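You operate a simulated robot arm through the tools that you are given. There is no shell and no other tool. Be economical: measure what you need, move in short steps, check, and stop when the job is done.

Carry out the task below with a simulated robot arm. There is one attempt and no reset: what you move stays moved.

JOB
Take the cactus and put it on the top shelf over the flight case. Then fetch the cream cartridge that says "PAD" from the back of the long wooden bench and set it on the oak wall shelf over the green bookcase. Then fetch the dark valve and set it on the top of the power rack. Then press the wind key of the tape machine two times. Then fetch the white fuse labelled "3" from the top of the white cabinet and stand it on top of the blue microphone. Then put the small parts carton on top of the teal tape case. Then fetch the carton of strings from the top of the amp bench and set it on the top of the multicore tray. Then lift the music rest open. The order counts. Set down upright: cactus, dark valve.

The check looks at the end state, three seconds after you hand in, the way a careful person would. Anything else that was tipped, shoved, dropped, spilled or broken makes it a failure.

ROBOT AND FRAMES
A 7-joint arm with a two-finger parallel gripper on a trunk, on a base that drives. Base frame: it is fixed to the floor where the robot stands at the start and does not move with it; the origin is under the middle of the robot, x ahead of it, y to its left, z up; the surface under the hand at the start is at about z = 122. Lengths are in cm, angles in rad, forces in N, time in s.
Its first joint turns from -2.897 to 2.897 rad. Places, roughly: blue microphone (5x5x15 cm) [450, 130, 80]; cactus (9x9x17 cm) [50, -10, 130]; carton of strings [300, 325, 75]; cream cartridge [150, 0, 75]; dark valve [250, 0, 75]; music rest [480, -490, 80]; oak wall shelf over the green bookcase (62x18 cm) [458, 324, 146]; small parts carton [300, 325, 150]; teal tape case [475, 100, 125]; top of the multicore tray [190, -40, 80]; top of the power rack (29x15 cm) [236, -36, 142]; top shelf over the flight case (25x54 cm) [476, -142, 154]; white fuse [450, 125, 75]; wind key of the tape machine [440, 70, 80]. Payload 4.4 kg.
The TCP is the grasp point between the finger pads, 2.3 cm short of the fingertips. In the tool frame z runs along the fingers and y along their closing line. The gripper opens to 9.4 cm. The fingers are 3.8 cm wide and 1 cm thick; the gripper's body (5.4 by 9.6 cm) begins 3.9 cm behind the TCP.
Orientation is that of the tool frame in the base frame, as [roll, pitch, yaw] about the fixed x, y, z axes, in that order (R = Rz(yaw) Ry(pitch) Rx(roll)). With the fingers straight down and closing along the base's y, the tool's x points along the base's -x, its y along +y and its z along -z.

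CONTROLS
- The arm moves only by the tool servo_tool. Its argument "steps" is text: rows parted by semicolons, each of 7 numbers parted by spaces: the shift along the base's x, y, z in units of 20 mm (1.0 is 20 mm), then the turn, a rotation vector about the base's x, y, z in units of 5 degrees (1.0 is 5 degrees), then the opening, from 0 (shut) to 1 (fully open). In form: x y z rx ry rz fingers; .... A call has 1 to 12 rows; each row shifts and turns the commanded pose from where the row before left it. A call with a number of a shift or a turn outside -1 to 1 is refused whole. Rows are played at 5 a second. More than 5 cm and 0.15 rad between two rows, or a gripper value outside its range, and nothing of the call is played. A pose out of reach is approached as far as the arm can. The call stops where the force on the tool passes 40 N (or 10 N more than at its start, if that is more) or the arm is blocked; 0.2 s more then pass. The fingers move at their own pace (about 10.8 cm/s each) and stop on an object; they squeeze with about 23 N. The grip force told is the motor's: it shows also when the fingers shut on nothing. Time passes only in rows, and 0.2 s behind the last, so rows that do not move let the fingers close. The reply holds the time, the measured pose of the TCP, the force on the tool along the base axes, the opening and the grip force, in the units named above and with some noise, with the torque about the TCP (base axes, N m) and any sound that the robot's microphone picked up.
- Cameras (640 x 400 px; columns grow to the right, rows downward): "scene" is now at [18.81, 20.05, 152.47]; the picture's right is [-0.41, -0.91, 0.00], its down [-0.09, 0.04, -1.00] and it looks along [0.91, -0.41, -0.10] (base axes); focal length 214 px, centre (320, 200). "wrist" rides on the gripper at [8.6, 1.6, -7.4] in the tool frame; the picture's right is [-0.18, 0.98, 0.00], its down [-0.58, -0.11, -0.81] and it looks along [-0.79, -0.15, 0.59] (tool axes); focal length 243 px, centre (320, 200). There is no depth. A picture from a camera that has moved, and an enlarged one, comes with that camera's place and axes in the base frame and with its lens. The place of the scene camera against the robot may be out by one fixed shift of up to 1.2 cm in any direction.
- grab_frame(camera): a new picture of that camera. The clock stands still meanwhile.
- base_move(legs): drives the robot by 1 to 6 legs, each [ahead, left, turn to the left] in cm, cm and rad, along the robot's own axes; the way and the turn of a leg run together, so that a leg with both is an arc; at most 150 cm and 3.142 rad a leg. The arm and the cameras ride along, it lands a little off, and it stops where it bumps. It gives what a move gives.
- turn_head(pan, tilt): turns the head with the scene camera to pan (to the left, within 2.094 rad either way) and tilt (down, from -0.506 to 1.204), counted from straight ahead of the robot. It gives what a move gives.
- close_up(camera, box): a new picture of the part [left, top, right, bottom] of that camera's present view, enlarged. The clock stands still meanwhile.
- finish_job(): hands the job in; it is judged then, once.

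Work in short steps. Places have to be worked out from the pictures, the camera data and where the tool is seen: move nearer, look again, correct. Check each grasp and each placing, and mend what went wrong. You have 207 turns and 192 pictures in all, those below and enlarged ones among them. Open the gripper and draw the arm clear of the work before you hand the job in, unless the task says otherwise.

The tools are called as name(argument=value, ...) on one line, values as JSON. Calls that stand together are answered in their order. servo_tool: Moves the arm, as the interface text tells. Its arguments: {"type":"object","properties":{"steps":{"type":"string"}},"required":["steps"]} The other tools are called the same way: base_move (legs) drives the base; turn_head (pan, tilt) turns the head that bears the scene camera; grab_frame (camera) takes a picture; close_up (camera, box) takes an enlarged picture of a part of a camera's view; finish_job () hands the job in.

At the start:

```text
time_s: 0.0
eef_pos: [37.68, 5.29, 154.96]
tool_rot: [3.14, 0.001, 3.141]
force: [0.2, 1.0, -0.4]
wrist_torque: [0.02, 0.03, 0.0]
gripper_width: 9.4
grip_force: 0.1
robot x, y, heading: [0.25, -0.15, -0.001]
head pan, tilt: [-0.428, 0.098]
```

scene: 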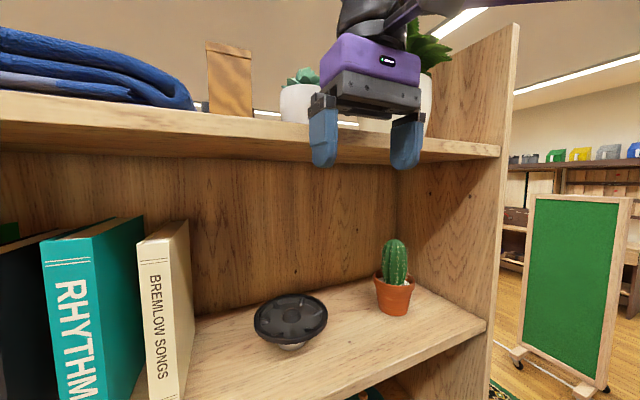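
wrist: 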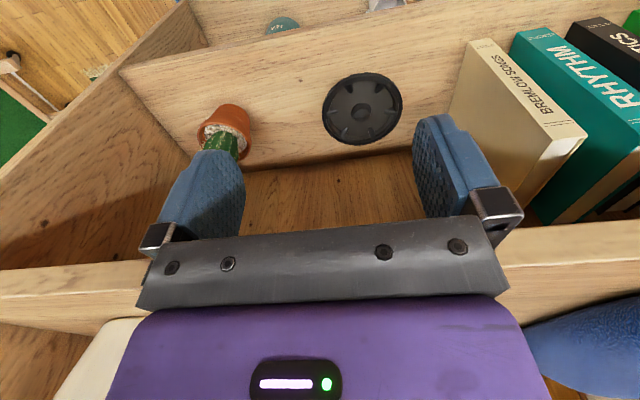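

The cactus column is near [53, -13.8], standing on z≈122 with the board above it at z≈156. I tilt the tool 45° forward in front of the shelf opening and line up in y with the cactus column.

servo_tool(steps="-0.5 -0.95 -0.5 0 -1 0 1; -0.5 -0.95 -1 0 -1 0 1; 0 -0.95 -1 0 -1 0 1; 0 -0.95 -1 0 -1 0 1; 0 -0.95 -1 0 -1 0 1; 0 -0.95 -1 0 -1 0 1; 0 -0.95 -1 0 -1 0 1; 0 -0.95 -1 0 -1 0 1; 0 -0.95 -1 0 -1 0 1; 0 -0.95 -1 0 -1 0 1; 0 0 0 0 0 0 1")

grab_frame(camera="wrist")

grab_frame(camera="scene")

```text
time_s: 2.4
eef_pos: [35.62, -13.93, 136.46]
tool_rot: [3.141, 0.873, -3.139]
force: [0.4, 0.6, -0.2]
wrist_torque: [0.0, -0.05, 0.01]
gripper_width: 9.38
grip_force: 0.1
out of reach, approached as far as the arm can: row 10
robot x, y, heading: [0.08, -0.24, 0.002]
head pan, tilt: [-0.428, 0.098]
```

```text
189 pictures are left
camera wrist: at [24.42, -12.29, 134.7], right [0.12, 0.98, 0.14], down [-0.24, -0.11, 0.96], along [0.96, -0.15, 0.23], focal length 243 px, centre (320, 200)
```

wrist: 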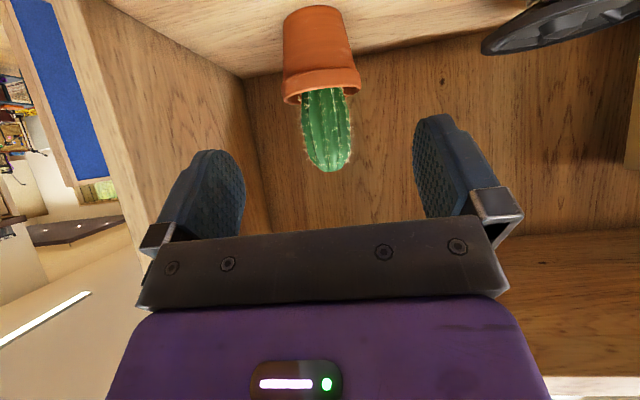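

```text
188 pictures are left
camera scene: at [18.81, 20.06, 152.47], right [-0.41, -0.91, 0.0], down [-0.09, 0.04, -1.0], along [0.91, -0.41, -0.1], focal length 214 px, centre (320, 200)
```

scene: 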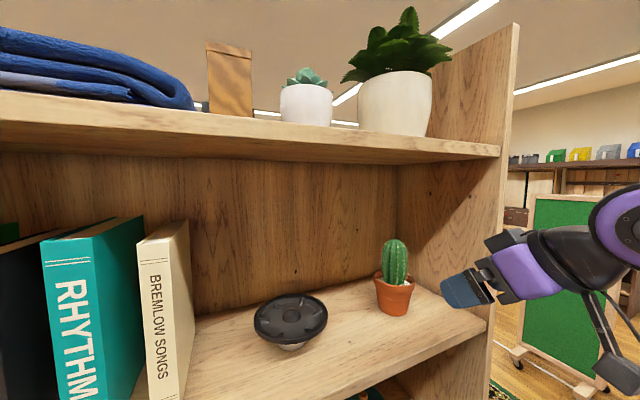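

The cactus body (about 5.6 cm wide) is near x 53.4, y -14.7 with its green part from z≈129.5 to 138.5. I move straight in at z≈134.5 with the fingers around the green column.

servo_tool(steps="1 -0.3 -0.5 0 0 0 1; 1 -0.1 -0.3 0 0 0 1; 1 0 0 0 0 0 1; 1 0 0 0 0 0 1; 1 0 0 0 0 0 1; 1 0 0 0 0 0 1; 0 0 0 0 0 0 1")

grab_frame(camera="wrist")

grab_frame(camera="scene")

```text
time_s: 4.0
eef_pos: [47.84, -14.96, 135.97]
tool_rot: [-3.141, 0.873, 3.141]
force: [-0.4, 0.0, -0.1]
wrist_torque: [0.0, -0.02, 0.01]
gripper_width: 9.41
grip_force: 0.0
out of reach, approached as far as the arm can: row 1, 2
robot x, y, heading: [-0.16, 0.09, -0.002]
head pan, tilt: [-0.428, 0.098]
```

```text
187 pictures are left
camera wrist: at [36.57, -13.3, 134.15], right [0.12, 0.98, 0.14], down [-0.24, -0.11, 0.96], along [0.96, -0.15, 0.23], focal length 243 px, centre (320, 200)
```

wrist: 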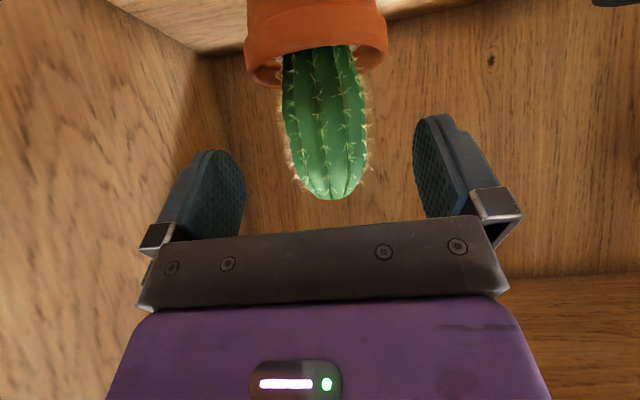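

```text
186 pictures are left
camera scene: at [18.79, 20.05, 152.48], right [-0.41, -0.91, 0.0], down [-0.09, 0.04, -1.0], along [0.91, -0.41, -0.1], focal length 214 px, centre (320, 200)
```

scene: 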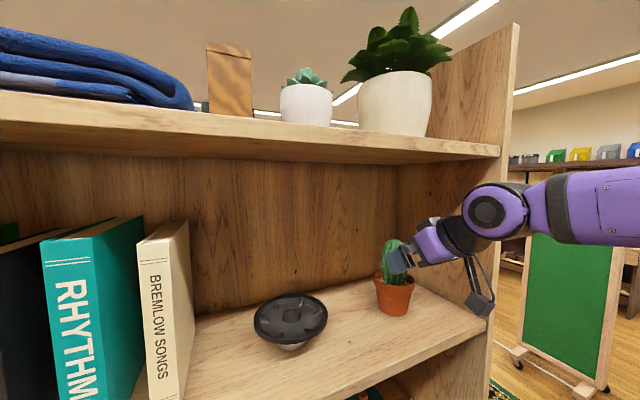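

Triangulating the tip gives [52.8, -14.95, 138.1]; y is already lined up. I go forward 5 cm and down 1.6 cm, then close.

servo_tool(steps="0.9 0 0 0 0 0 1; 0.9 0 -0.3 0 0 0 1; 0.75 0 -0.4 0 0 0 1; 0 0 0 0 0 0 1; 0 0 0 0 0 0 0; 0 0 0 0 0 0 0; 0 0 0 0 0 0 0; 0 0 0 0 0 0 0")

grab_frame(camera="scene")

```text
time_s: 5.8
eef_pos: [52.75, -14.95, 134.5]
tool_rot: [3.141, 0.871, -3.141]
force: [-0.7, 1.5, 1.4]
wrist_torque: [0.05, -0.1, 0.05]
gripper_width: 4.47
grip_force: 22.6
robot x, y, heading: [-0.23, 0.25, -0.001]
head pan, tilt: [-0.428, 0.098]
```

```text
185 pictures are left
camera scene: at [18.8, 20.06, 152.47], right [-0.41, -0.91, 0.0], down [-0.09, 0.04, -1.0], along [0.91, -0.41, -0.1], focal length 214 px, centre (320, 200)
```

scene: 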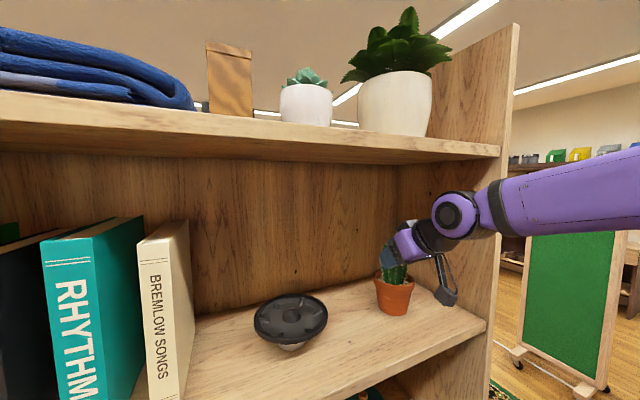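

It is gripped at 4.47 cm with full grip force. I lift it 3 cm and pull it out of the shelf.

servo_tool(steps="0 0 0.5 0 0 0 0; 0 0 1 0 0 0 0; -0.5 0.2 0.3 0 0 0 0; -1 0.2 0 0 0 0 0; -1 0.2 0 0 0 0 0; -1 0 0 0 0 0 0; -1 0 0 0 0 0 0; -1 0 0 0 0 0 0; -1 0 0 0 0 0 0; -1 0 0 0 0 0 0; -1 0 0 0 0 0 0; 0 0 0 0 0 0 0")

grab_frame(camera="scene")

```text
time_s: 8.4
eef_pos: [35.94, -13.88, 138.23]
tool_rot: [3.141, 0.874, -3.141]
force: [0.5, -0.7, -3.9]
wrist_torque: [0.0, 0.03, 0.0]
gripper_width: 4.43
grip_force: 22.5
robot x, y, heading: [0.0, -0.03, -0.005]
head pan, tilt: [-0.428, 0.098]
```

```text
184 pictures are left
camera scene: at [18.83, 20.04, 152.47], right [-0.41, -0.91, 0.0], down [-0.09, 0.04, -1.0], along [0.91, -0.41, -0.1], focal length 214 px, centre (320, 200)
```

scene: 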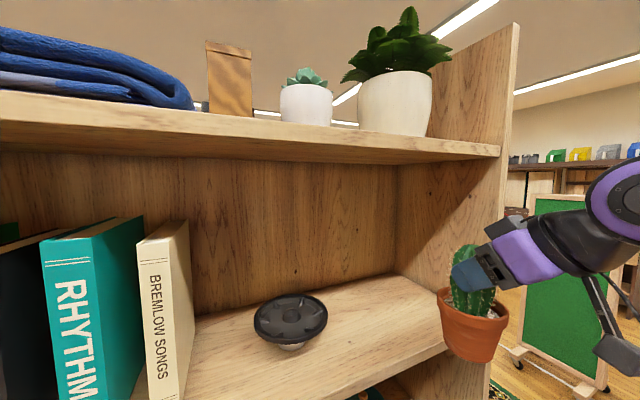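

The cactus hangs upright in the grip. I look right and left to learn the room before driving.

base_move(legs=[[-30, 0, 0]])

turn_head(pan=-0.9, tilt=0.3)

grab_frame(camera="scene")

turn_head(pan=0.9, tilt=0.3)

grab_frame(camera="scene")

```text
time_s: 10.4
eef_pos: [5.66, -13.81, 138.2]
tool_rot: [3.141, 0.874, -3.137]
force: [0.2, 0.5, -4.3]
wrist_torque: [-0.01, 0.04, 0.03]
gripper_width: 4.44
grip_force: 23.0
robot x, y, heading: [-30.36, 0.25, 0.008]
head pan, tilt: [-0.428, 0.098]
```

```text
time_s: 11.4
eef_pos: [5.75, -13.87, 138.23]
tool_rot: [-3.141, 0.873, -3.138]
force: [0.3, -0.1, -4.2]
wrist_torque: [0.02, 0.02, 0.0]
gripper_width: 4.45
grip_force: 23.3
robot x, y, heading: [-30.3, -0.32, 0.004]
head pan, tilt: [-0.901, 0.3]
```

```text
183 pictures are left
camera scene: at [-13.99, 16.55, 150.59], right [-0.78, -0.62, 0.0], down [-0.18, 0.23, -0.96], along [0.6, -0.75, -0.3], focal length 214 px, centre (320, 200)
```

scene: 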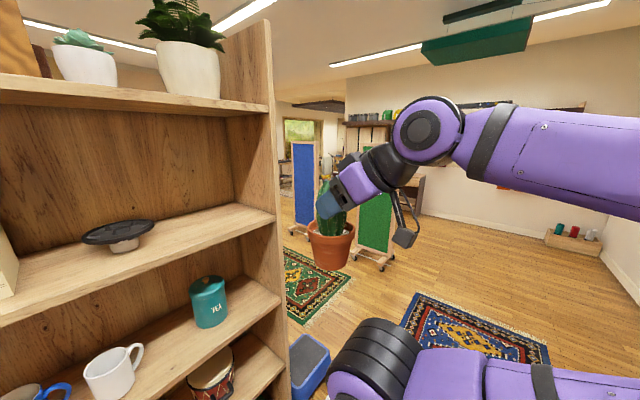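

```text
time_s: 13.2
eef_pos: [5.63, -13.8, 138.16]
tool_rot: [-3.14, 0.872, -3.139]
force: [-0.7, -0.1, -4.0]
wrist_torque: [0.0, 0.06, -0.02]
gripper_width: 4.45
grip_force: 23.4
robot x, y, heading: [-30.1, -0.24, 0.002]
head pan, tilt: [0.901, 0.3]
```

```text
182 pictures are left
camera scene: at [-14.04, 31.18, 150.59], right [0.79, -0.62, 0.0], down [-0.18, -0.23, -0.96], along [0.59, 0.75, -0.3], focal length 214 px, centre (320, 200)
```

scene: 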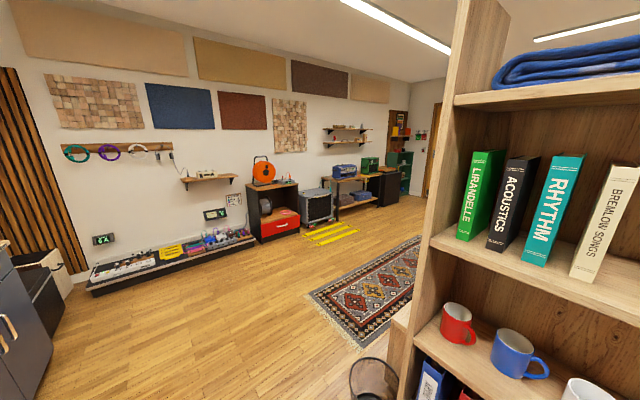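

The right-hand route looks open between the bookcase and the screens (at y≈-199). I strafe right to y≈-115 and look ahead along +x.

base_move(legs=[[0, -115, 0]])

turn_head(pan=0.0, tilt=0.3)

grab_frame(camera="scene")

turn_head(pan=0.7, tilt=0.3)

grab_frame(camera="scene")

```text
time_s: 19.0
eef_pos: [5.66, -129.07, 138.24]
tool_rot: [-3.141, 0.872, 3.141]
force: [-0.7, -0.1, -4.1]
wrist_torque: [0.02, 0.01, -0.02]
gripper_width: 4.44
grip_force: 22.9
robot x, y, heading: [-29.58, -114.83, 0.001]
head pan, tilt: [0.901, 0.3]
```

```text
time_s: 20.2
eef_pos: [5.66, -129.11, 138.19]
tool_rot: [3.141, 0.875, 3.14]
force: [0.3, 0.6, -4.0]
wrist_torque: [0.02, 0.03, 0.01]
gripper_width: 4.42
grip_force: 23.0
robot x, y, heading: [-30.24, -114.92, -0.0]
head pan, tilt: [0.0, 0.3]
```

```text
181 pictures are left
camera scene: at [-10.28, -91.24, 150.59], right [0.0, -1.0, 0.0], down [-0.3, 0.0, -0.96], along [0.96, 0.0, -0.3], focal length 214 px, centre (320, 200)
```

scene: 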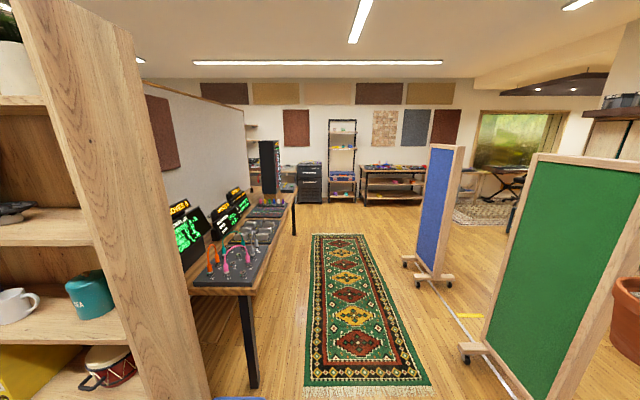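

```text
time_s: 21.3
eef_pos: [5.65, -129.06, 138.11]
tool_rot: [3.139, 0.872, 3.14]
force: [0.0, -0.1, -3.6]
wrist_torque: [-0.02, 0.03, 0.01]
gripper_width: 4.45
grip_force: 22.7
robot x, y, heading: [-30.14, -114.48, -0.002]
head pan, tilt: [0.7, 0.3]
```

```text
180 pictures are left
camera scene: at [-12.46, -85.23, 150.59], right [0.64, -0.77, 0.0], down [-0.23, -0.19, -0.96], along [0.73, 0.61, -0.3], focal length 214 px, centre (320, 200)
```

scene: 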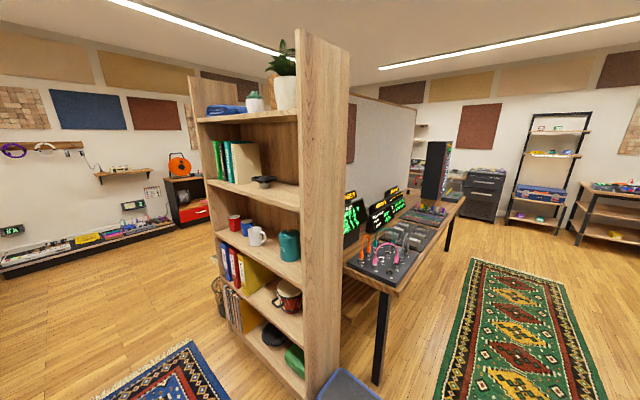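

The tall open frame at the far wall is the target shelf, and the corridor along y≈-115 is clear. I drive ahead in three legs and look.

base_move(legs=[[150, -5, 0], [150, -5, 0], [85, 0, 0]])

turn_head(pan=-0.3, tilt=0.1)

grab_frame(camera="scene")

```text
refused: leg 1 is longer than a leg can be; nothing moved
```

```text
time_s: 22.6
eef_pos: [5.66, -129.12, 138.17]
tool_rot: [-3.142, 0.874, 3.14]
force: [-0.5, 0.0, -4.2]
wrist_torque: [0.01, 0.07, -0.01]
gripper_width: 4.43
grip_force: 22.8
robot x, y, heading: [-30.03, -115.17, -0.004]
head pan, tilt: [-0.3, 0.099]
```

```text
179 pictures are left
camera scene: at [-10.83, -93.96, 152.46], right [-0.3, -0.95, 0.0], down [-0.1, 0.03, -0.99], along [0.95, -0.3, -0.1], focal length 214 px, centre (320, 200)
```

scene: 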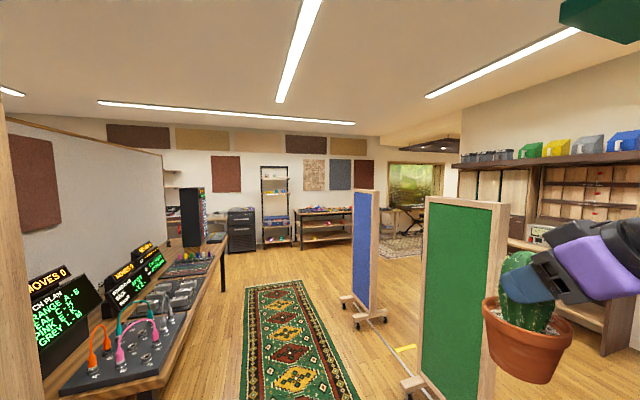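

The legs were slightly over-long, so I shorten them.

base_move(legs=[[140, -5, 0], [140, -5, 0], [105, 0, 0]])

turn_head(pan=-0.35, tilt=0.1)

grab_frame(camera="scene")

```text
time_s: 41.1
eef_pos: [389.79, -127.12, 138.14]
tool_rot: [3.141, 0.873, -3.111]
force: [-0.5, 0.7, -4.2]
wrist_torque: [0.04, 0.05, 0.02]
gripper_width: 4.44
grip_force: 23.3
robot x, y, heading: [353.37, -114.23, 0.031]
head pan, tilt: [-0.3, 0.099]
```

```text
time_s: 41.7
eef_pos: [389.83, -127.13, 138.05]
tool_rot: [-3.141, 0.872, -3.11]
force: [0.1, -0.2, -3.1]
wrist_torque: [-0.01, 0.05, 0.0]
gripper_width: 4.44
grip_force: 22.8
robot x, y, heading: [353.37, -114.46, 0.031]
head pan, tilt: [-0.351, 0.099]
```

```text
178 pictures are left
camera scene: at [371.96, -93.09, 152.46], right [-0.31, -0.95, 0.0], down [-0.09, 0.03, -0.99], along [0.94, -0.31, -0.1], focal length 214 px, centre (320, 200)
```

scene: 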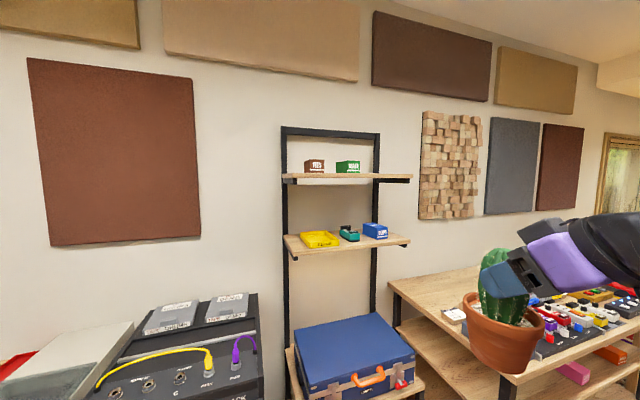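

The shelf at z≈154 shows two small cartons on its left/back part and free space on the right. I raise the cactus well above shelf height here before going nearer.

servo_tool(steps="0 0 1 0 0 0 0; 0 0 1 0 0 0 0; 0 0 1 0 0 0 0; 0 0 1 0 0 0 0; 0 0 1 0 0 0 0; 0 0 1 0 0 0 0; 0 0 1 0 0 0 0; 0 0 1 0 0 0 0; 0 0 1 0 0 0 0; 0 0 1 0 0 0 0; 0 0 1 0 0 0 0; 0 0 1 0 0 0 0")

servo_tool(steps="0 0 1 0 0 0 0; 0 0 1 0 0 0 0; 0 0 1 0 0 0 0; 0 0 1 0 0 0 0; 0 0 1 0 0 0 0; 0 0 0 0 0 0 0")

grab_frame(camera="wrist")

grab_frame(camera="scene")

```text
time_s: 44.3
eef_pos: [389.87, -127.23, 162.15]
tool_rot: [3.141, 0.873, -3.11]
force: [-0.4, 0.9, -3.5]
wrist_torque: [0.03, 0.07, -0.01]
gripper_width: 4.43
grip_force: 23.1
robot x, y, heading: [353.45, -114.46, 0.027]
head pan, tilt: [-0.351, 0.099]
```

```text
time_s: 45.7
eef_pos: [389.92, -127.06, 172.26]
tool_rot: [3.14, 0.872, -3.11]
force: [-0.6, -0.4, -4.8]
wrist_torque: [0.01, 0.05, 0.01]
gripper_width: 4.42
grip_force: 23.2
robot x, y, heading: [353.42, -114.51, 0.035]
head pan, tilt: [-0.351, 0.099]
```

```text
177 pictures are left
camera wrist: at [378.52, -125.82, 170.47], right [0.09, 0.99, 0.14], down [-0.24, -0.12, 0.96], along [0.97, -0.12, 0.23], focal length 243 px, centre (320, 200)
```

wrist: 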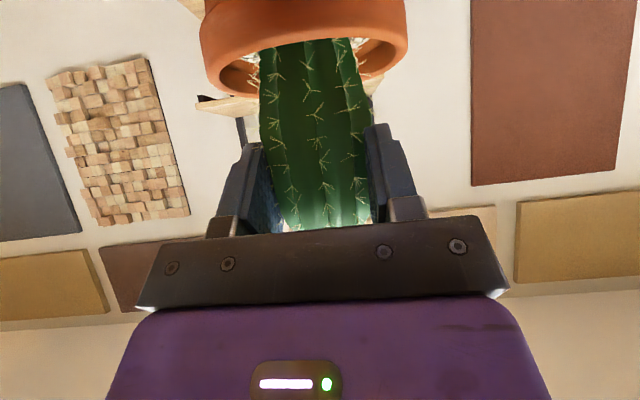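

```text
176 pictures are left
camera scene: at [371.96, -93.09, 152.46], right [-0.31, -0.95, 0.0], down [-0.09, 0.03, -0.99], along [0.94, -0.31, -0.1], focal length 214 px, centre (320, 200)
```

scene: 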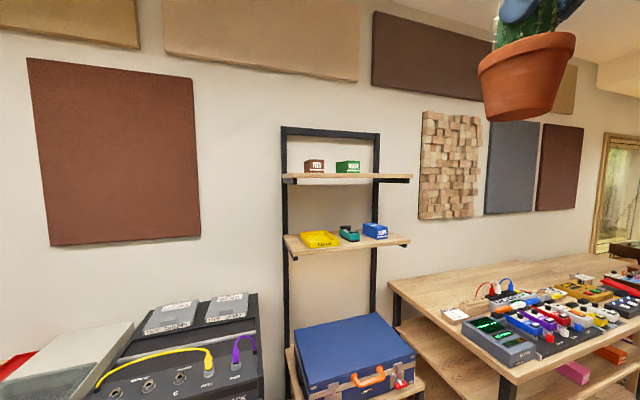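

The shelf's right front corner triangulates to about [461, -171], with the top at z≈154, and the two cartons sit left of y≈-150. I drive to put the cactus ahead of the free right part, still in front of the shelf.

base_move(legs=[[40, -33, -0.031]])

turn_head(pan=-0.2, tilt=0.0)

grab_frame(camera="scene")

grab_frame(camera="wrist")

```text
time_s: 48.8
eef_pos: [429.92, -161.36, 172.3]
tool_rot: [-3.141, 0.871, 3.136]
force: [0.6, -0.3, -4.1]
wrist_torque: [0.01, 0.06, -0.04]
gripper_width: 4.41
grip_force: 23.2
robot x, y, heading: [394.24, -147.08, -0.002]
head pan, tilt: [-0.351, 0.099]
```

```text
time_s: 49.5
eef_pos: [429.96, -161.24, 172.15]
tool_rot: [-3.14, 0.872, 3.138]
force: [-0.6, 0.8, -4.4]
wrist_torque: [0.05, 0.06, 0.01]
gripper_width: 4.45
grip_force: 23.3
robot x, y, heading: [393.71, -147.41, -0.001]
head pan, tilt: [-0.201, 0.0]
```

```text
175 pictures are left
camera scene: at [413.47, -125.34, 153.36], right [-0.2, -0.98, 0.0], down [0.0, 0.0, -1.0], along [0.98, -0.2, 0.0], focal length 214 px, centre (320, 200)
```

scene: 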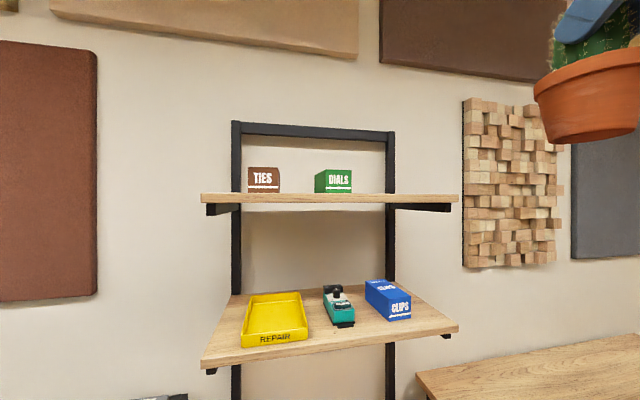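

```text
174 pictures are left
camera wrist: at [418.67, -159.66, 170.45], right [0.12, 0.98, 0.14], down [-0.24, -0.11, 0.96], along [0.96, -0.15, 0.23], focal length 243 px, centre (320, 200)
```

wrist: 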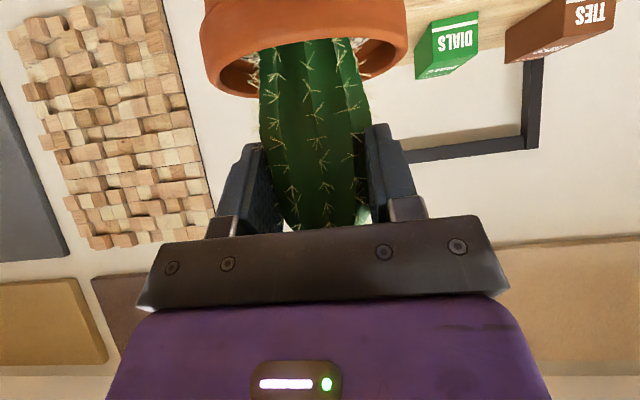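

The shelf spans about x 455–480, y -112 to -167, and the DIALS carton ends at y≈-145. I carry the cactus forward to about [467, -157], staying 5 cm above the board.

servo_tool(steps="1 0.4 0 0 0 0 0; 1 0.4 0 0 0 0 0; 1 0.4 0 0 0 0 0; 1 0.4 0 0 0 0 0; 1 0.4 0 0 0 0 0; 1 0 0 0 0 0 0; 1 0 0 0 0 0 0; 1 0 0 0 0 0 0; 1 0 0 0 0 0 0; 1 0 0 0 0 0 0; 1 0 0 0 0 0 0; 1 0 0 0 0 0 0")

servo_tool(steps="1 0 0 0 0 0 0; 1 0 0 0 0 0 0; 1 0 0 0 0 0 0; 1 0 0 0 0 0 0; 1 0 0 0 0 0 0; 1 0 0 0 0 0 0; 0.5 0 0 0 0 0 0; 0 0 0 0 0 0 0")

grab_frame(camera="scene")

grab_frame(camera="wrist")

```text
time_s: 52.0
eef_pos: [453.87, -157.46, 171.93]
tool_rot: [3.141, 0.873, 3.137]
force: [0.3, 0.5, -3.7]
wrist_torque: [0.0, 0.05, 0.0]
gripper_width: 4.44
grip_force: 23.3
robot x, y, heading: [394.64, -146.98, -0.002]
head pan, tilt: [-0.201, 0.0]
```

```text
time_s: 53.9
eef_pos: [467.04, -157.33, 172.3]
tool_rot: [3.141, 0.872, 3.138]
force: [-0.3, -0.6, -4.0]
wrist_torque: [-0.01, 0.06, 0.01]
gripper_width: 4.46
grip_force: 22.8
robot x, y, heading: [393.98, -147.56, -0.007]
head pan, tilt: [-0.201, 0.0]
```

```text
173 pictures are left
camera scene: at [413.49, -125.33, 153.36], right [-0.2, -0.98, 0.0], down [0.0, 0.0, -1.0], along [0.98, -0.2, 0.0], focal length 214 px, centre (320, 200)
```

scene: 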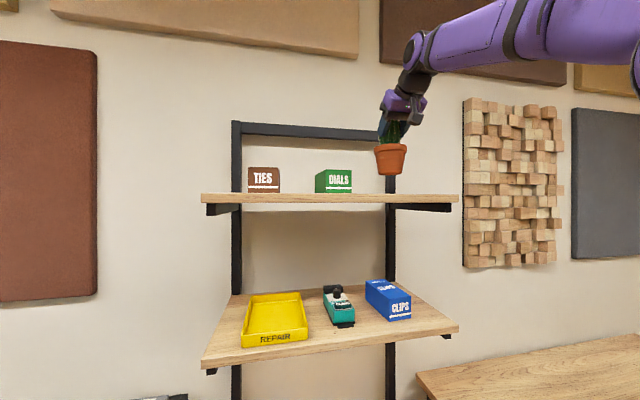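

```text
172 pictures are left
camera wrist: at [455.74, -155.63, 170.46], right [0.12, 0.98, 0.14], down [-0.24, -0.11, 0.96], along [0.96, -0.15, 0.23], focal length 243 px, centre (320, 200)
```

wrist: 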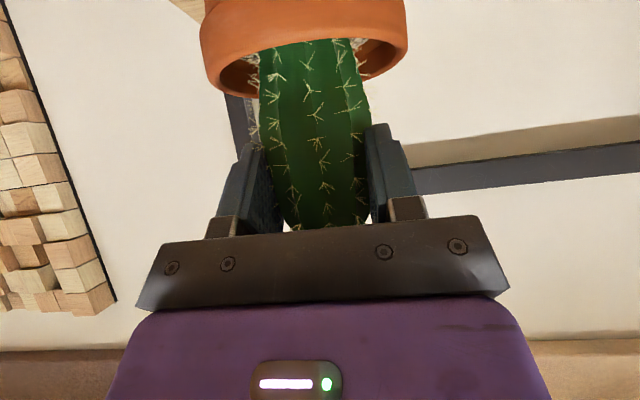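

The pot hangs over the free area at about [467, -156.5], its bottom near z 160. I lower it in small steps towards the board and watch the force.

servo_tool(steps="0 0 -0.5 0 0 0 0; 0 0 -0.7 0 0 0 0; 0 0 -0.6 0 0 0 0; 0 0 -0.2 0 0 0 0; 0 0 -0.2 0 0 0 0; 0 0 0 0 0 0 0")

close_up(camera="scene", box=[300, 80, 480, 220])

```text
time_s: 55.2
eef_pos: [466.86, -157.33, 167.89]
tool_rot: [3.14, 0.873, 3.138]
force: [-0.1, 0.1, -4.6]
wrist_torque: [0.0, 0.08, 0.02]
gripper_width: 4.44
grip_force: 22.7
robot x, y, heading: [394.3, -147.34, -0.003]
head pan, tilt: [-0.201, 0.0]
```

```text
2.86 times, centred on (390, 150) of scene
camera zoom: at [413.48, -125.33, 153.36], right [-0.2, -0.98, 0.0], down [0.0, 0.0, -1.0], along [0.98, -0.2, 0.0], focal length 613 px, centre (120, 343)
```

zoom: 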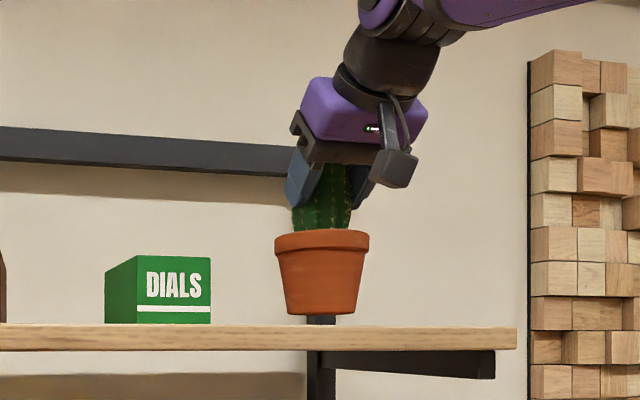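

About 1 cm of gap is left. I lower it in 2 mm steps.

servo_tool(steps="0 0 -0.2 0 0 0 0; 0 0 -0.1 0 0 0 0; 0 0 -0.1 0 0 0 0; 0 0 -0.05 0 0 0 0; 0 0 0 0 0 0 0")

close_up(camera="scene", box=[300, 80, 480, 220])

```text
time_s: 56.5
eef_pos: [466.9, -157.31, 166.96]
tool_rot: [-3.141, 0.872, 3.139]
force: [-0.3, -0.5, -3.8]
wrist_torque: [-0.02, 0.05, 0.02]
gripper_width: 4.45
grip_force: 22.8
robot x, y, heading: [393.86, -147.08, -0.003]
head pan, tilt: [-0.201, 0.0]
```

```text
2.86 times, centred on (390, 150) of scene
camera zoom: at [413.48, -125.33, 153.36], right [-0.2, -0.98, 0.0], down [0.0, 0.0, -1.0], along [0.98, -0.2, 0.0], focal length 613 px, centre (120, 343)
```

zoom: 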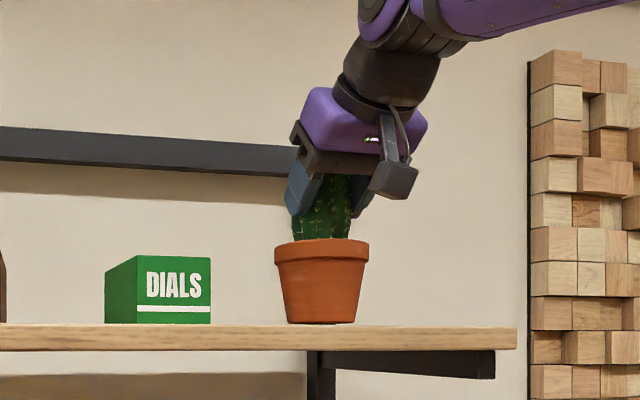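

It is almost touching. I go down in 1 mm steps until the force changes.

servo_tool(steps="0 0 -0.05 0 0 0 0; 0 0 -0.05 0 0 0 0; 0 0 -0.05 0 0 0 0; 0 0 0 0 0 0 0")

```text
time_s: 57.5
eef_pos: [467.05, -157.34, 166.61]
tool_rot: [-3.141, 0.871, 3.137]
force: [0.1, 0.2, -4.0]
wrist_torque: [0.0, 0.04, 0.0]
gripper_width: 4.41
grip_force: 23.0
robot x, y, heading: [393.89, -147.46, -0.002]
head pan, tilt: [-0.201, 0.0]
```

servo_tool(steps="0 0 -0.07 0 0 0 0; 0 0 -0.07 0 0 0 0; 0 0 0 0 0 0 0")

close_up(camera="scene", box=[300, 80, 480, 220])

```text
time_s: 58.2
eef_pos: [466.88, -157.37, 166.47]
tool_rot: [-3.14, 0.872, 3.137]
force: [3.2, 0.6, 14.3]
wrist_torque: [0.0, -0.08, 0.0]
gripper_width: 4.41
grip_force: 22.9
robot x, y, heading: [393.95, -147.21, -0.004]
head pan, tilt: [-0.201, 0.0]
```

```text
2.86 times, centred on (390, 150) of scene
camera zoom: at [413.45, -125.31, 153.36], right [-0.2, -0.98, 0.0], down [0.0, 0.0, -1.0], along [0.98, -0.2, 0.0], focal length 613 px, centre (120, 343)
```

zoom: 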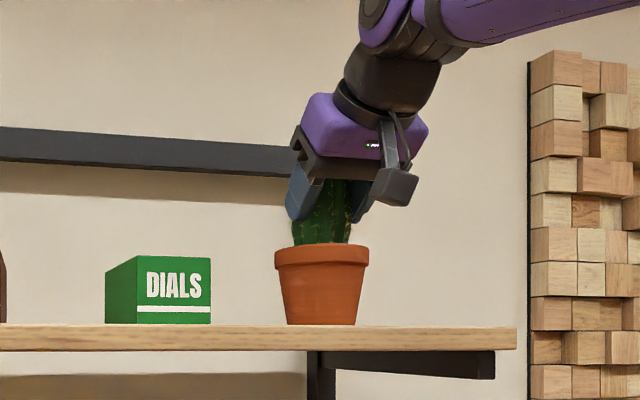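

Contact is made (+14 N). I ease off slightly, open, and back out along the tool axis.

servo_tool(steps="0 0 0.05 0 0 0 0; 0 0 0 0 0 0 0.3; 0 0 0 0 0 0 0.6; 0 0 0 0 0 0 1; 0 0 0 0 0 0 1; -0.77 0 0.64 0 0 0 1; -0.77 0 0.64 0 0 0 1; -0.77 0 0.64 0 0 0 1; -0.77 0 0.64 0 0 0 1; -1 0 0.64 0 0 0 1; -1 0 0 0 0 0 1; -1 0 0 0 0 0 1")

grab_frame(camera="scene")

```text
time_s: 60.9
eef_pos: [454.72, -157.4, 172.81]
tool_rot: [-3.141, 0.871, 3.138]
force: [-0.1, 0.9, 0.9]
wrist_torque: [0.0, 0.01, 0.01]
gripper_width: 9.36
grip_force: 0.0
robot x, y, heading: [394.04, -147.16, -0.005]
head pan, tilt: [-0.201, 0.0]
```

```text
168 pictures are left
camera scene: at [413.5, -125.33, 153.36], right [-0.2, -0.98, 0.0], down [0.0, 0.0, -1.0], along [0.98, -0.2, 0.0], focal length 214 px, centre (320, 200)
```

scene: 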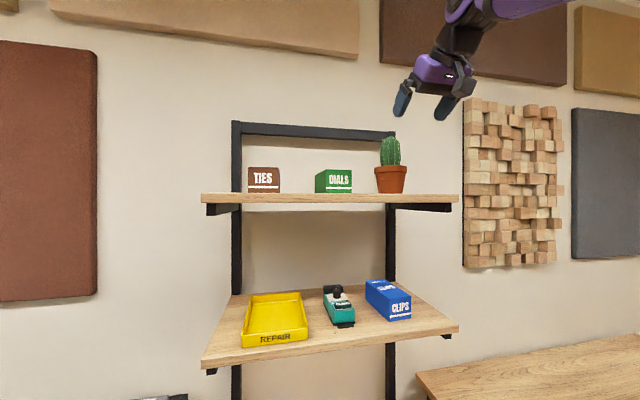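

The cactus stands upright on the top shelf. I fold the arm back, turning the tool to point down again.

servo_tool(steps="-1 0 0 0 0 0 1; -1 0 0 0 0 0 1; -1 0 0 0 1 0 1; -1 0 0 0 1 0 1; -1 0 0 0 1 0 1; -1 0 0 0 1 0 1; -1 0 0 0 1 0 1; -1 0.5 0 0 1 0 1; -1 0.5 0 0 1 0 1; -1 0.5 0 0 1 0 1; -0.5 0.5 0 0 1 0 1; 0 0.5 0 0 1 0 1")

base_move(legs=[[-60, 30, 0], [0, 0, 1.571]])

turn_head(pan=0.5, tilt=0.35)

grab_frame(camera="scene")

```text
time_s: 63.5
eef_pos: [440.97, -153.58, 170.08]
tool_rot: [-3.141, 0.176, 3.137]
force: [-2.1, -0.5, 1.5]
wrist_torque: [0.08, -0.15, 0.04]
gripper_width: 9.39
grip_force: 0.1
out of reach, approached as far as the arm can: row 9, 10, 11, 12
robot x, y, heading: [394.02, -147.19, -0.002]
head pan, tilt: [-0.201, 0.0]
```

```text
time_s: 70.9
eef_pos: [342.54, -70.43, 170.0]
tool_rot: [-3.139, 0.174, -1.591]
force: [-0.4, 0.5, 0.6]
wrist_torque: [-0.02, 0.0, 0.0]
gripper_width: 9.41
grip_force: 0.0
robot x, y, heading: [335.62, -117.38, 1.552]
head pan, tilt: [-0.201, 0.0]
```

```text
time_s: 72.0
eef_pos: [342.5, -70.45, 169.95]
tool_rot: [-3.139, 0.174, -1.591]
force: [0.0, -0.1, -0.1]
wrist_torque: [0.01, -0.01, -0.04]
gripper_width: 9.41
grip_force: 0.1
robot x, y, heading: [335.8, -117.44, 1.546]
head pan, tilt: [0.499, 0.351]
```

```text
167 pictures are left
camera scene: at [308.38, -98.23, 150.12], right [0.89, 0.46, 0.0], down [0.16, -0.31, -0.94], along [-0.43, 0.83, -0.34], focal length 214 px, centre (320, 200)
```

scene: 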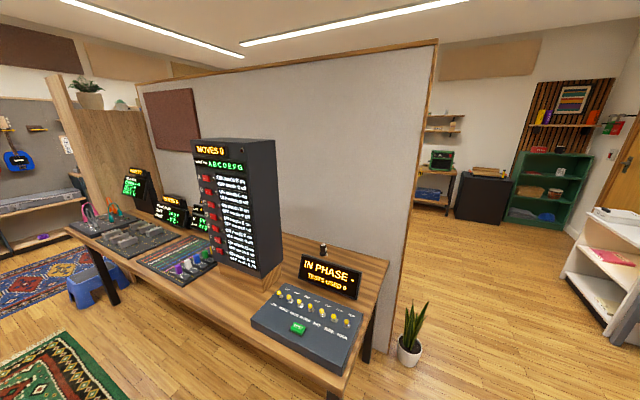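

The bench runs from x≈90 to 290 with its front edge at y≈-55; the tall black power rack and the valve behind the IN PHASE display are visible. I strafe left along the bench to x≈160.

base_move(legs=[[0, 140, 0.02], [0, 35, 0]])

turn_head(pan=0.0, tilt=0.5)

grab_frame(camera="scene")

grab_frame(camera="wrist")

```text
time_s: 80.9
eef_pos: [166.99, -64.88, 169.9]
tool_rot: [-3.139, 0.174, -1.605]
force: [-0.1, 0.1, 0.5]
wrist_torque: [-0.02, -0.02, 0.0]
gripper_width: 9.39
grip_force: 0.1
robot x, y, heading: [159.19, -112.15, 1.529]
head pan, tilt: [0.499, 0.351]
```

```text
time_s: 81.8
eef_pos: [167.04, -64.98, 169.96]
tool_rot: [-3.138, 0.173, -1.606]
force: [-0.7, -0.3, -0.1]
wrist_torque: [0.0, 0.02, 0.02]
gripper_width: 9.4
grip_force: 0.0
robot x, y, heading: [159.29, -111.79, 1.53]
head pan, tilt: [0.0, 0.499]
```

```text
166 pictures are left
camera scene: at [136.95, -91.48, 148.75], right [1.0, -0.04, 0.0], down [-0.02, -0.48, -0.88], along [0.03, 0.88, -0.48], focal length 214 px, centre (320, 200)
```

scene: 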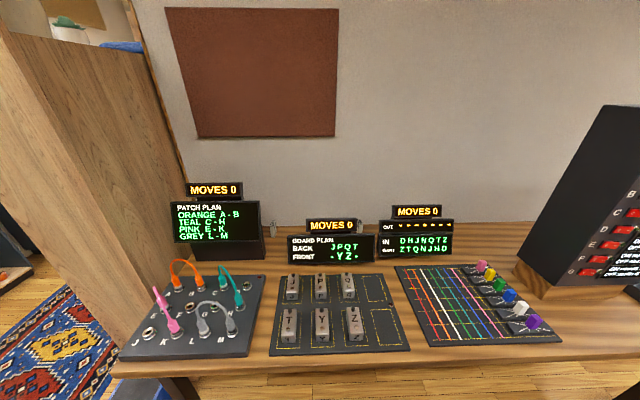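

```text
165 pictures are left
camera wrist: at [165.02, -74.66, 175.85], right [-0.98, 0.22, 0.03], down [0.12, 0.43, 0.9], along [0.18, 0.88, -0.44], focal length 243 px, centre (320, 200)
```

wrist: 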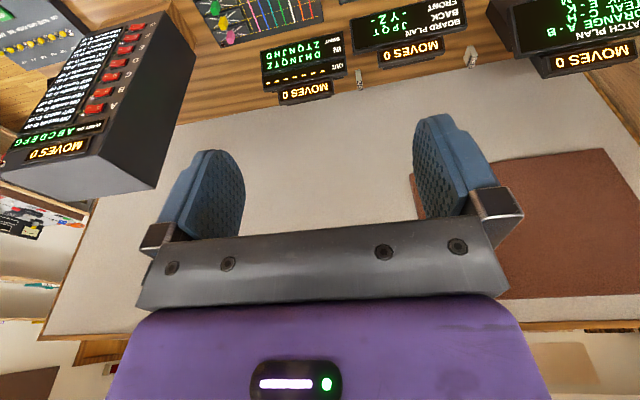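

Small cream items stand behind the displays. I enlarge both views of that region.

close_up(camera="scene", box=[240, 190, 480, 280])

close_up(camera="wrist", box=[330, 20, 530, 120])

```text
2.67 times, centred on (360, 235) of scene
camera zoom: at [136.95, -91.48, 148.75], right [1.0, -0.04, 0.0], down [-0.02, -0.48, -0.88], along [0.03, 0.88, -0.48], focal length 572 px, centre (213, 107)
```

zoom: 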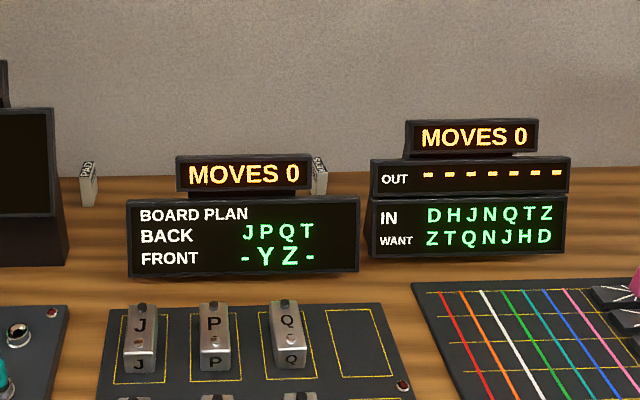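

```text
3.20 times, centred on (430, 70) of wrist
camera zoom: at [165.02, -74.66, 175.85], right [-0.98, 0.22, 0.03], down [0.12, 0.43, 0.9], along [0.18, 0.88, -0.44], focal length 776 px, centre (-32, 616)
```

zoom: 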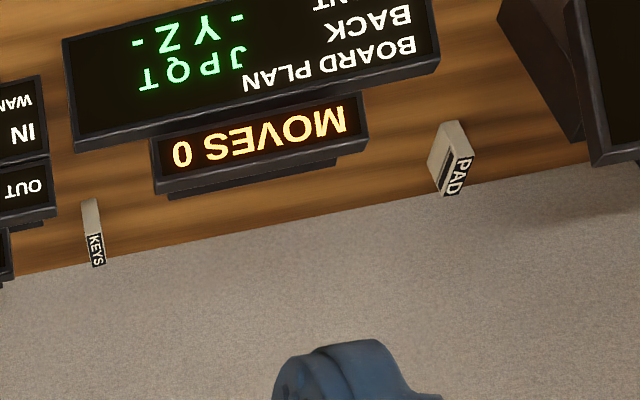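

The PAD cartridge is at roughly [115, 1, 76–84], behind the gap between the two displays. I move the base there and look from above with the wrist camera.

base_move(legs=[[14, 42, 0.041]])

grab_frame(camera="wrist")

grab_frame(camera="scene")

```text
time_s: 84.5
eef_pos: [123.74, -49.98, 169.97]
tool_rot: [-3.14, 0.174, -1.57]
force: [-0.4, -0.1, -0.6]
wrist_torque: [0.0, 0.03, -0.02]
gripper_width: 9.39
grip_force: 0.1
robot x, y, heading: [117.98, -96.9, 1.566]
head pan, tilt: [0.0, 0.499]
```

```text
162 pictures are left
camera wrist: at [122.13, -59.79, 175.85], right [-0.98, 0.18, 0.03], down [0.11, 0.43, 0.9], along [0.15, 0.88, -0.44], focal length 243 px, centre (320, 200)
```

wrist: 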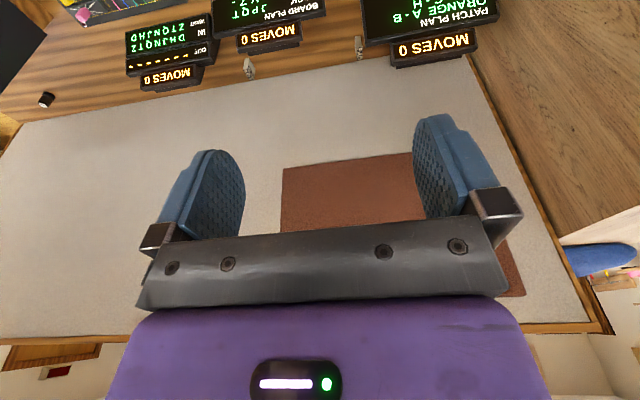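

```text
161 pictures are left
camera scene: at [94.74, -77.66, 148.75], right [1.0, 0.0, 0.0], down [0.0, -0.48, -0.88], along [0.0, 0.88, -0.48], focal length 214 px, centre (320, 200)
```

scene: 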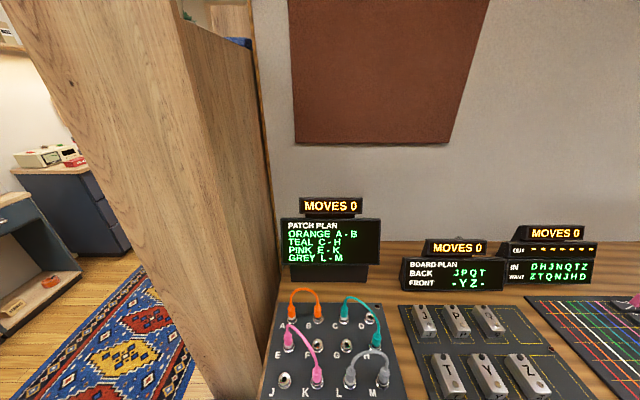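

PAD is hidden from the head camera but the wrist ray confirms [115, 2]. I move the arm over the spot at z≈136, tilted to look more steeply down.

servo_tool(steps="-0.5 1 -1 -1 0 0 1; -0.5 1 -1 -1 0 0 1; -0.5 1 -1 -1 0 0 1; -0.5 1 -1 -1 0 0 1; -0.5 1 -1 -1 0 0 1; -0.5 1 -1 -1 0 0 1; -0.5 1 -1 0 0 0 1; -0.5 1 -1 0 0 0 1; -0.4 1 -1 0 0 0 1; 0 1 -1 0 0 0 1; 0 1 -1 0 0 0 1; 0 1 -1 0 0 0 1")

servo_tool(steps="0 1 -0.6 0 0 0 1; 0 1 -0.6 0 0 0 1; 0 1 -0.6 0 0 0 1; 0 1 -0.6 0 0 0 1; 0 0 0 0 0 0 1")

grab_frame(camera="wrist")

```text
time_s: 87.1
eef_pos: [115.27, -25.4, 142.58]
tool_rot: [-3.138, -0.351, -1.57]
force: [0.1, -0.2, 0.6]
wrist_torque: [0.04, 0.0, 0.03]
gripper_width: 9.41
grip_force: 0.0
out of reach, approached as far as the arm can: row 2, 3, 4, 5, 6
robot x, y, heading: [117.45, -97.35, 1.569]
head pan, tilt: [0.0, 0.499]
```

```text
time_s: 88.3
eef_pos: [114.97, -17.39, 137.78]
tool_rot: [-3.14, -0.348, -1.569]
force: [-0.2, 0.3, 0.5]
wrist_torque: [-0.02, 0.0, 0.02]
gripper_width: 9.4
grip_force: 0.0
robot x, y, heading: [117.79, -97.34, 1.574]
head pan, tilt: [0.0, 0.499]
```

```text
160 pictures are left
camera wrist: at [113.44, -23.01, 147.77], right [-0.98, 0.17, -0.06], down [0.11, 0.82, 0.56], along [0.15, 0.54, -0.83], focal length 243 px, centre (320, 200)
```

wrist: 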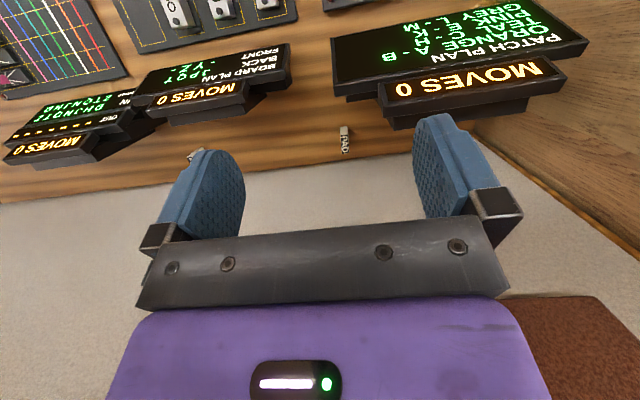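

close_up(camera="wrist", box=[240, 60, 480, 210])

```text
2.67 times, centred on (360, 135) of wrist
camera zoom: at [113.44, -23.01, 147.77], right [-0.98, 0.17, -0.06], down [0.11, 0.82, 0.56], along [0.15, 0.54, -0.83], focal length 647 px, centre (213, 373)
```

zoom: 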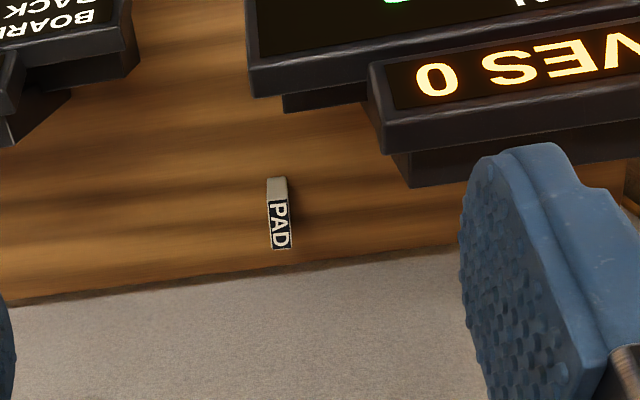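

The PAD cartridge is about 2 cm wide in x, 5.5 cm long in y (-0.5…5), top near z≈82, so the current finger direction fits. I bring the tool vertical above it and check again.

servo_tool(steps="0 1 -0.3 1 0 0 1; 0 1 -0.3 1 0 0 1; 0 1 -0.4 1 0 0 1; 0 1 -0.5 1 0 0 1; 0 1 -0.5 0 0 0 1; 0 1 -0.5 0 0 0 1; 0 1 -0.5 0 0 0 1; 0 1 -0.5 0 0 0 1; 0 1 -0.5 0 0 0 1; 0 1 -0.5 0 0 0 1; 0 0.4 -0.5 0 0 0 1; 0 0 0 0 0 0 1")

grab_frame(camera="wrist")

grab_frame(camera="scene")

```text
time_s: 90.9
eef_pos: [115.07, 3.19, 127.7]
tool_rot: [-3.14, -0.002, -1.568]
force: [-0.2, 0.0, 0.3]
wrist_torque: [0.04, -0.03, -0.03]
gripper_width: 9.4
grip_force: 0.1
robot x, y, heading: [117.96, -97.1, 1.57]
head pan, tilt: [0.0, 0.499]
```

```text
158 pictures are left
camera wrist: at [113.47, -5.42, 135.26], right [-0.98, 0.18, 0.0], down [0.11, 0.58, 0.81], along [0.15, 0.79, -0.59], focal length 243 px, centre (320, 200)
```

wrist: 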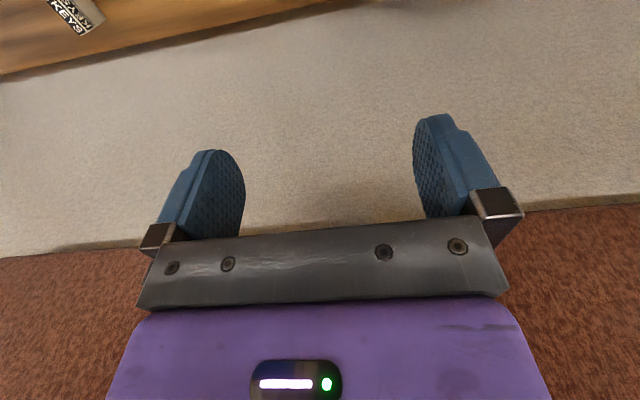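

```text
157 pictures are left
camera scene: at [94.74, -77.66, 148.75], right [1.0, 0.0, 0.0], down [0.0, -0.48, -0.88], along [0.0, 0.88, -0.48], focal length 214 px, centre (320, 200)
```

scene: 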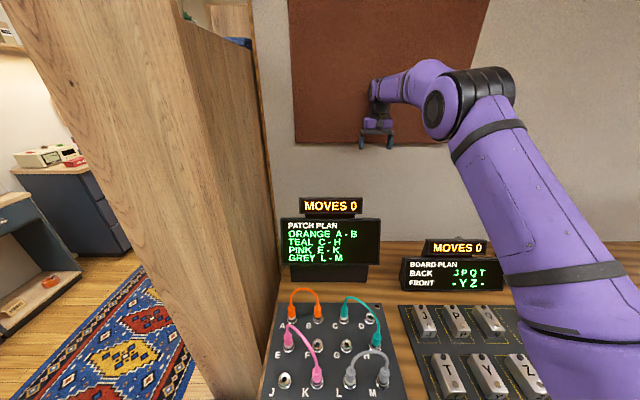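

The reach is right at its limit (100 cm), so I pull the hand back 8 cm and drive the base 8 cm nearer.

servo_tool(steps="0 -1 0 0 0 0 1; 0 -1 0 0 0 0 1; 0 -1 0 0 0 0 1; 0 -1 0 0 0 0 1; 0 0 0 0 0 0 1")

base_move(legs=[[8, 0, 0]])

grab_frame(camera="wrist")

```text
time_s: 92.1
eef_pos: [115.07, -4.86, 127.72]
tool_rot: [-3.139, 0.001, -1.57]
force: [-0.4, 0.7, 1.2]
wrist_torque: [0.03, -0.03, 0.0]
gripper_width: 9.42
grip_force: 0.0
robot x, y, heading: [117.81, -96.85, 1.573]
head pan, tilt: [0.0, 0.499]
```

```text
time_s: 93.2
eef_pos: [115.56, 1.29, 127.46]
tool_rot: [-3.138, -0.004, -1.574]
force: [-0.6, 1.3, 0.8]
wrist_torque: [0.02, -0.02, 0.0]
gripper_width: 9.42
grip_force: 0.0
robot x, y, heading: [117.72, -91.46, 1.565]
head pan, tilt: [0.0, 0.499]
stopped in leg 1: the robot was blocked; the commanded pose is now the measured one
```

```text
156 pictures are left
camera wrist: at [113.76, -7.28, 135.03], right [-0.98, 0.19, 0.0], down [0.11, 0.58, 0.8], along [0.15, 0.79, -0.59], focal length 243 px, centre (320, 200)
```

wrist: 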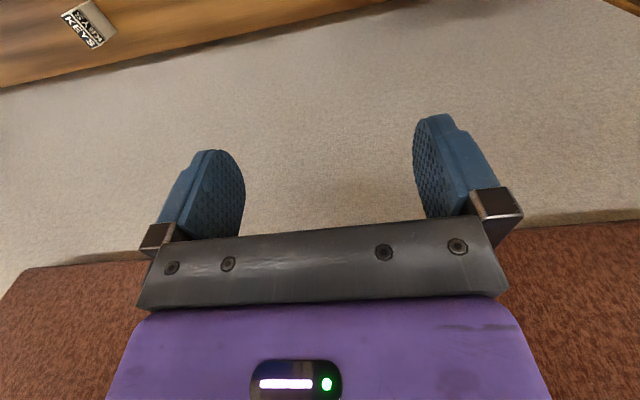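

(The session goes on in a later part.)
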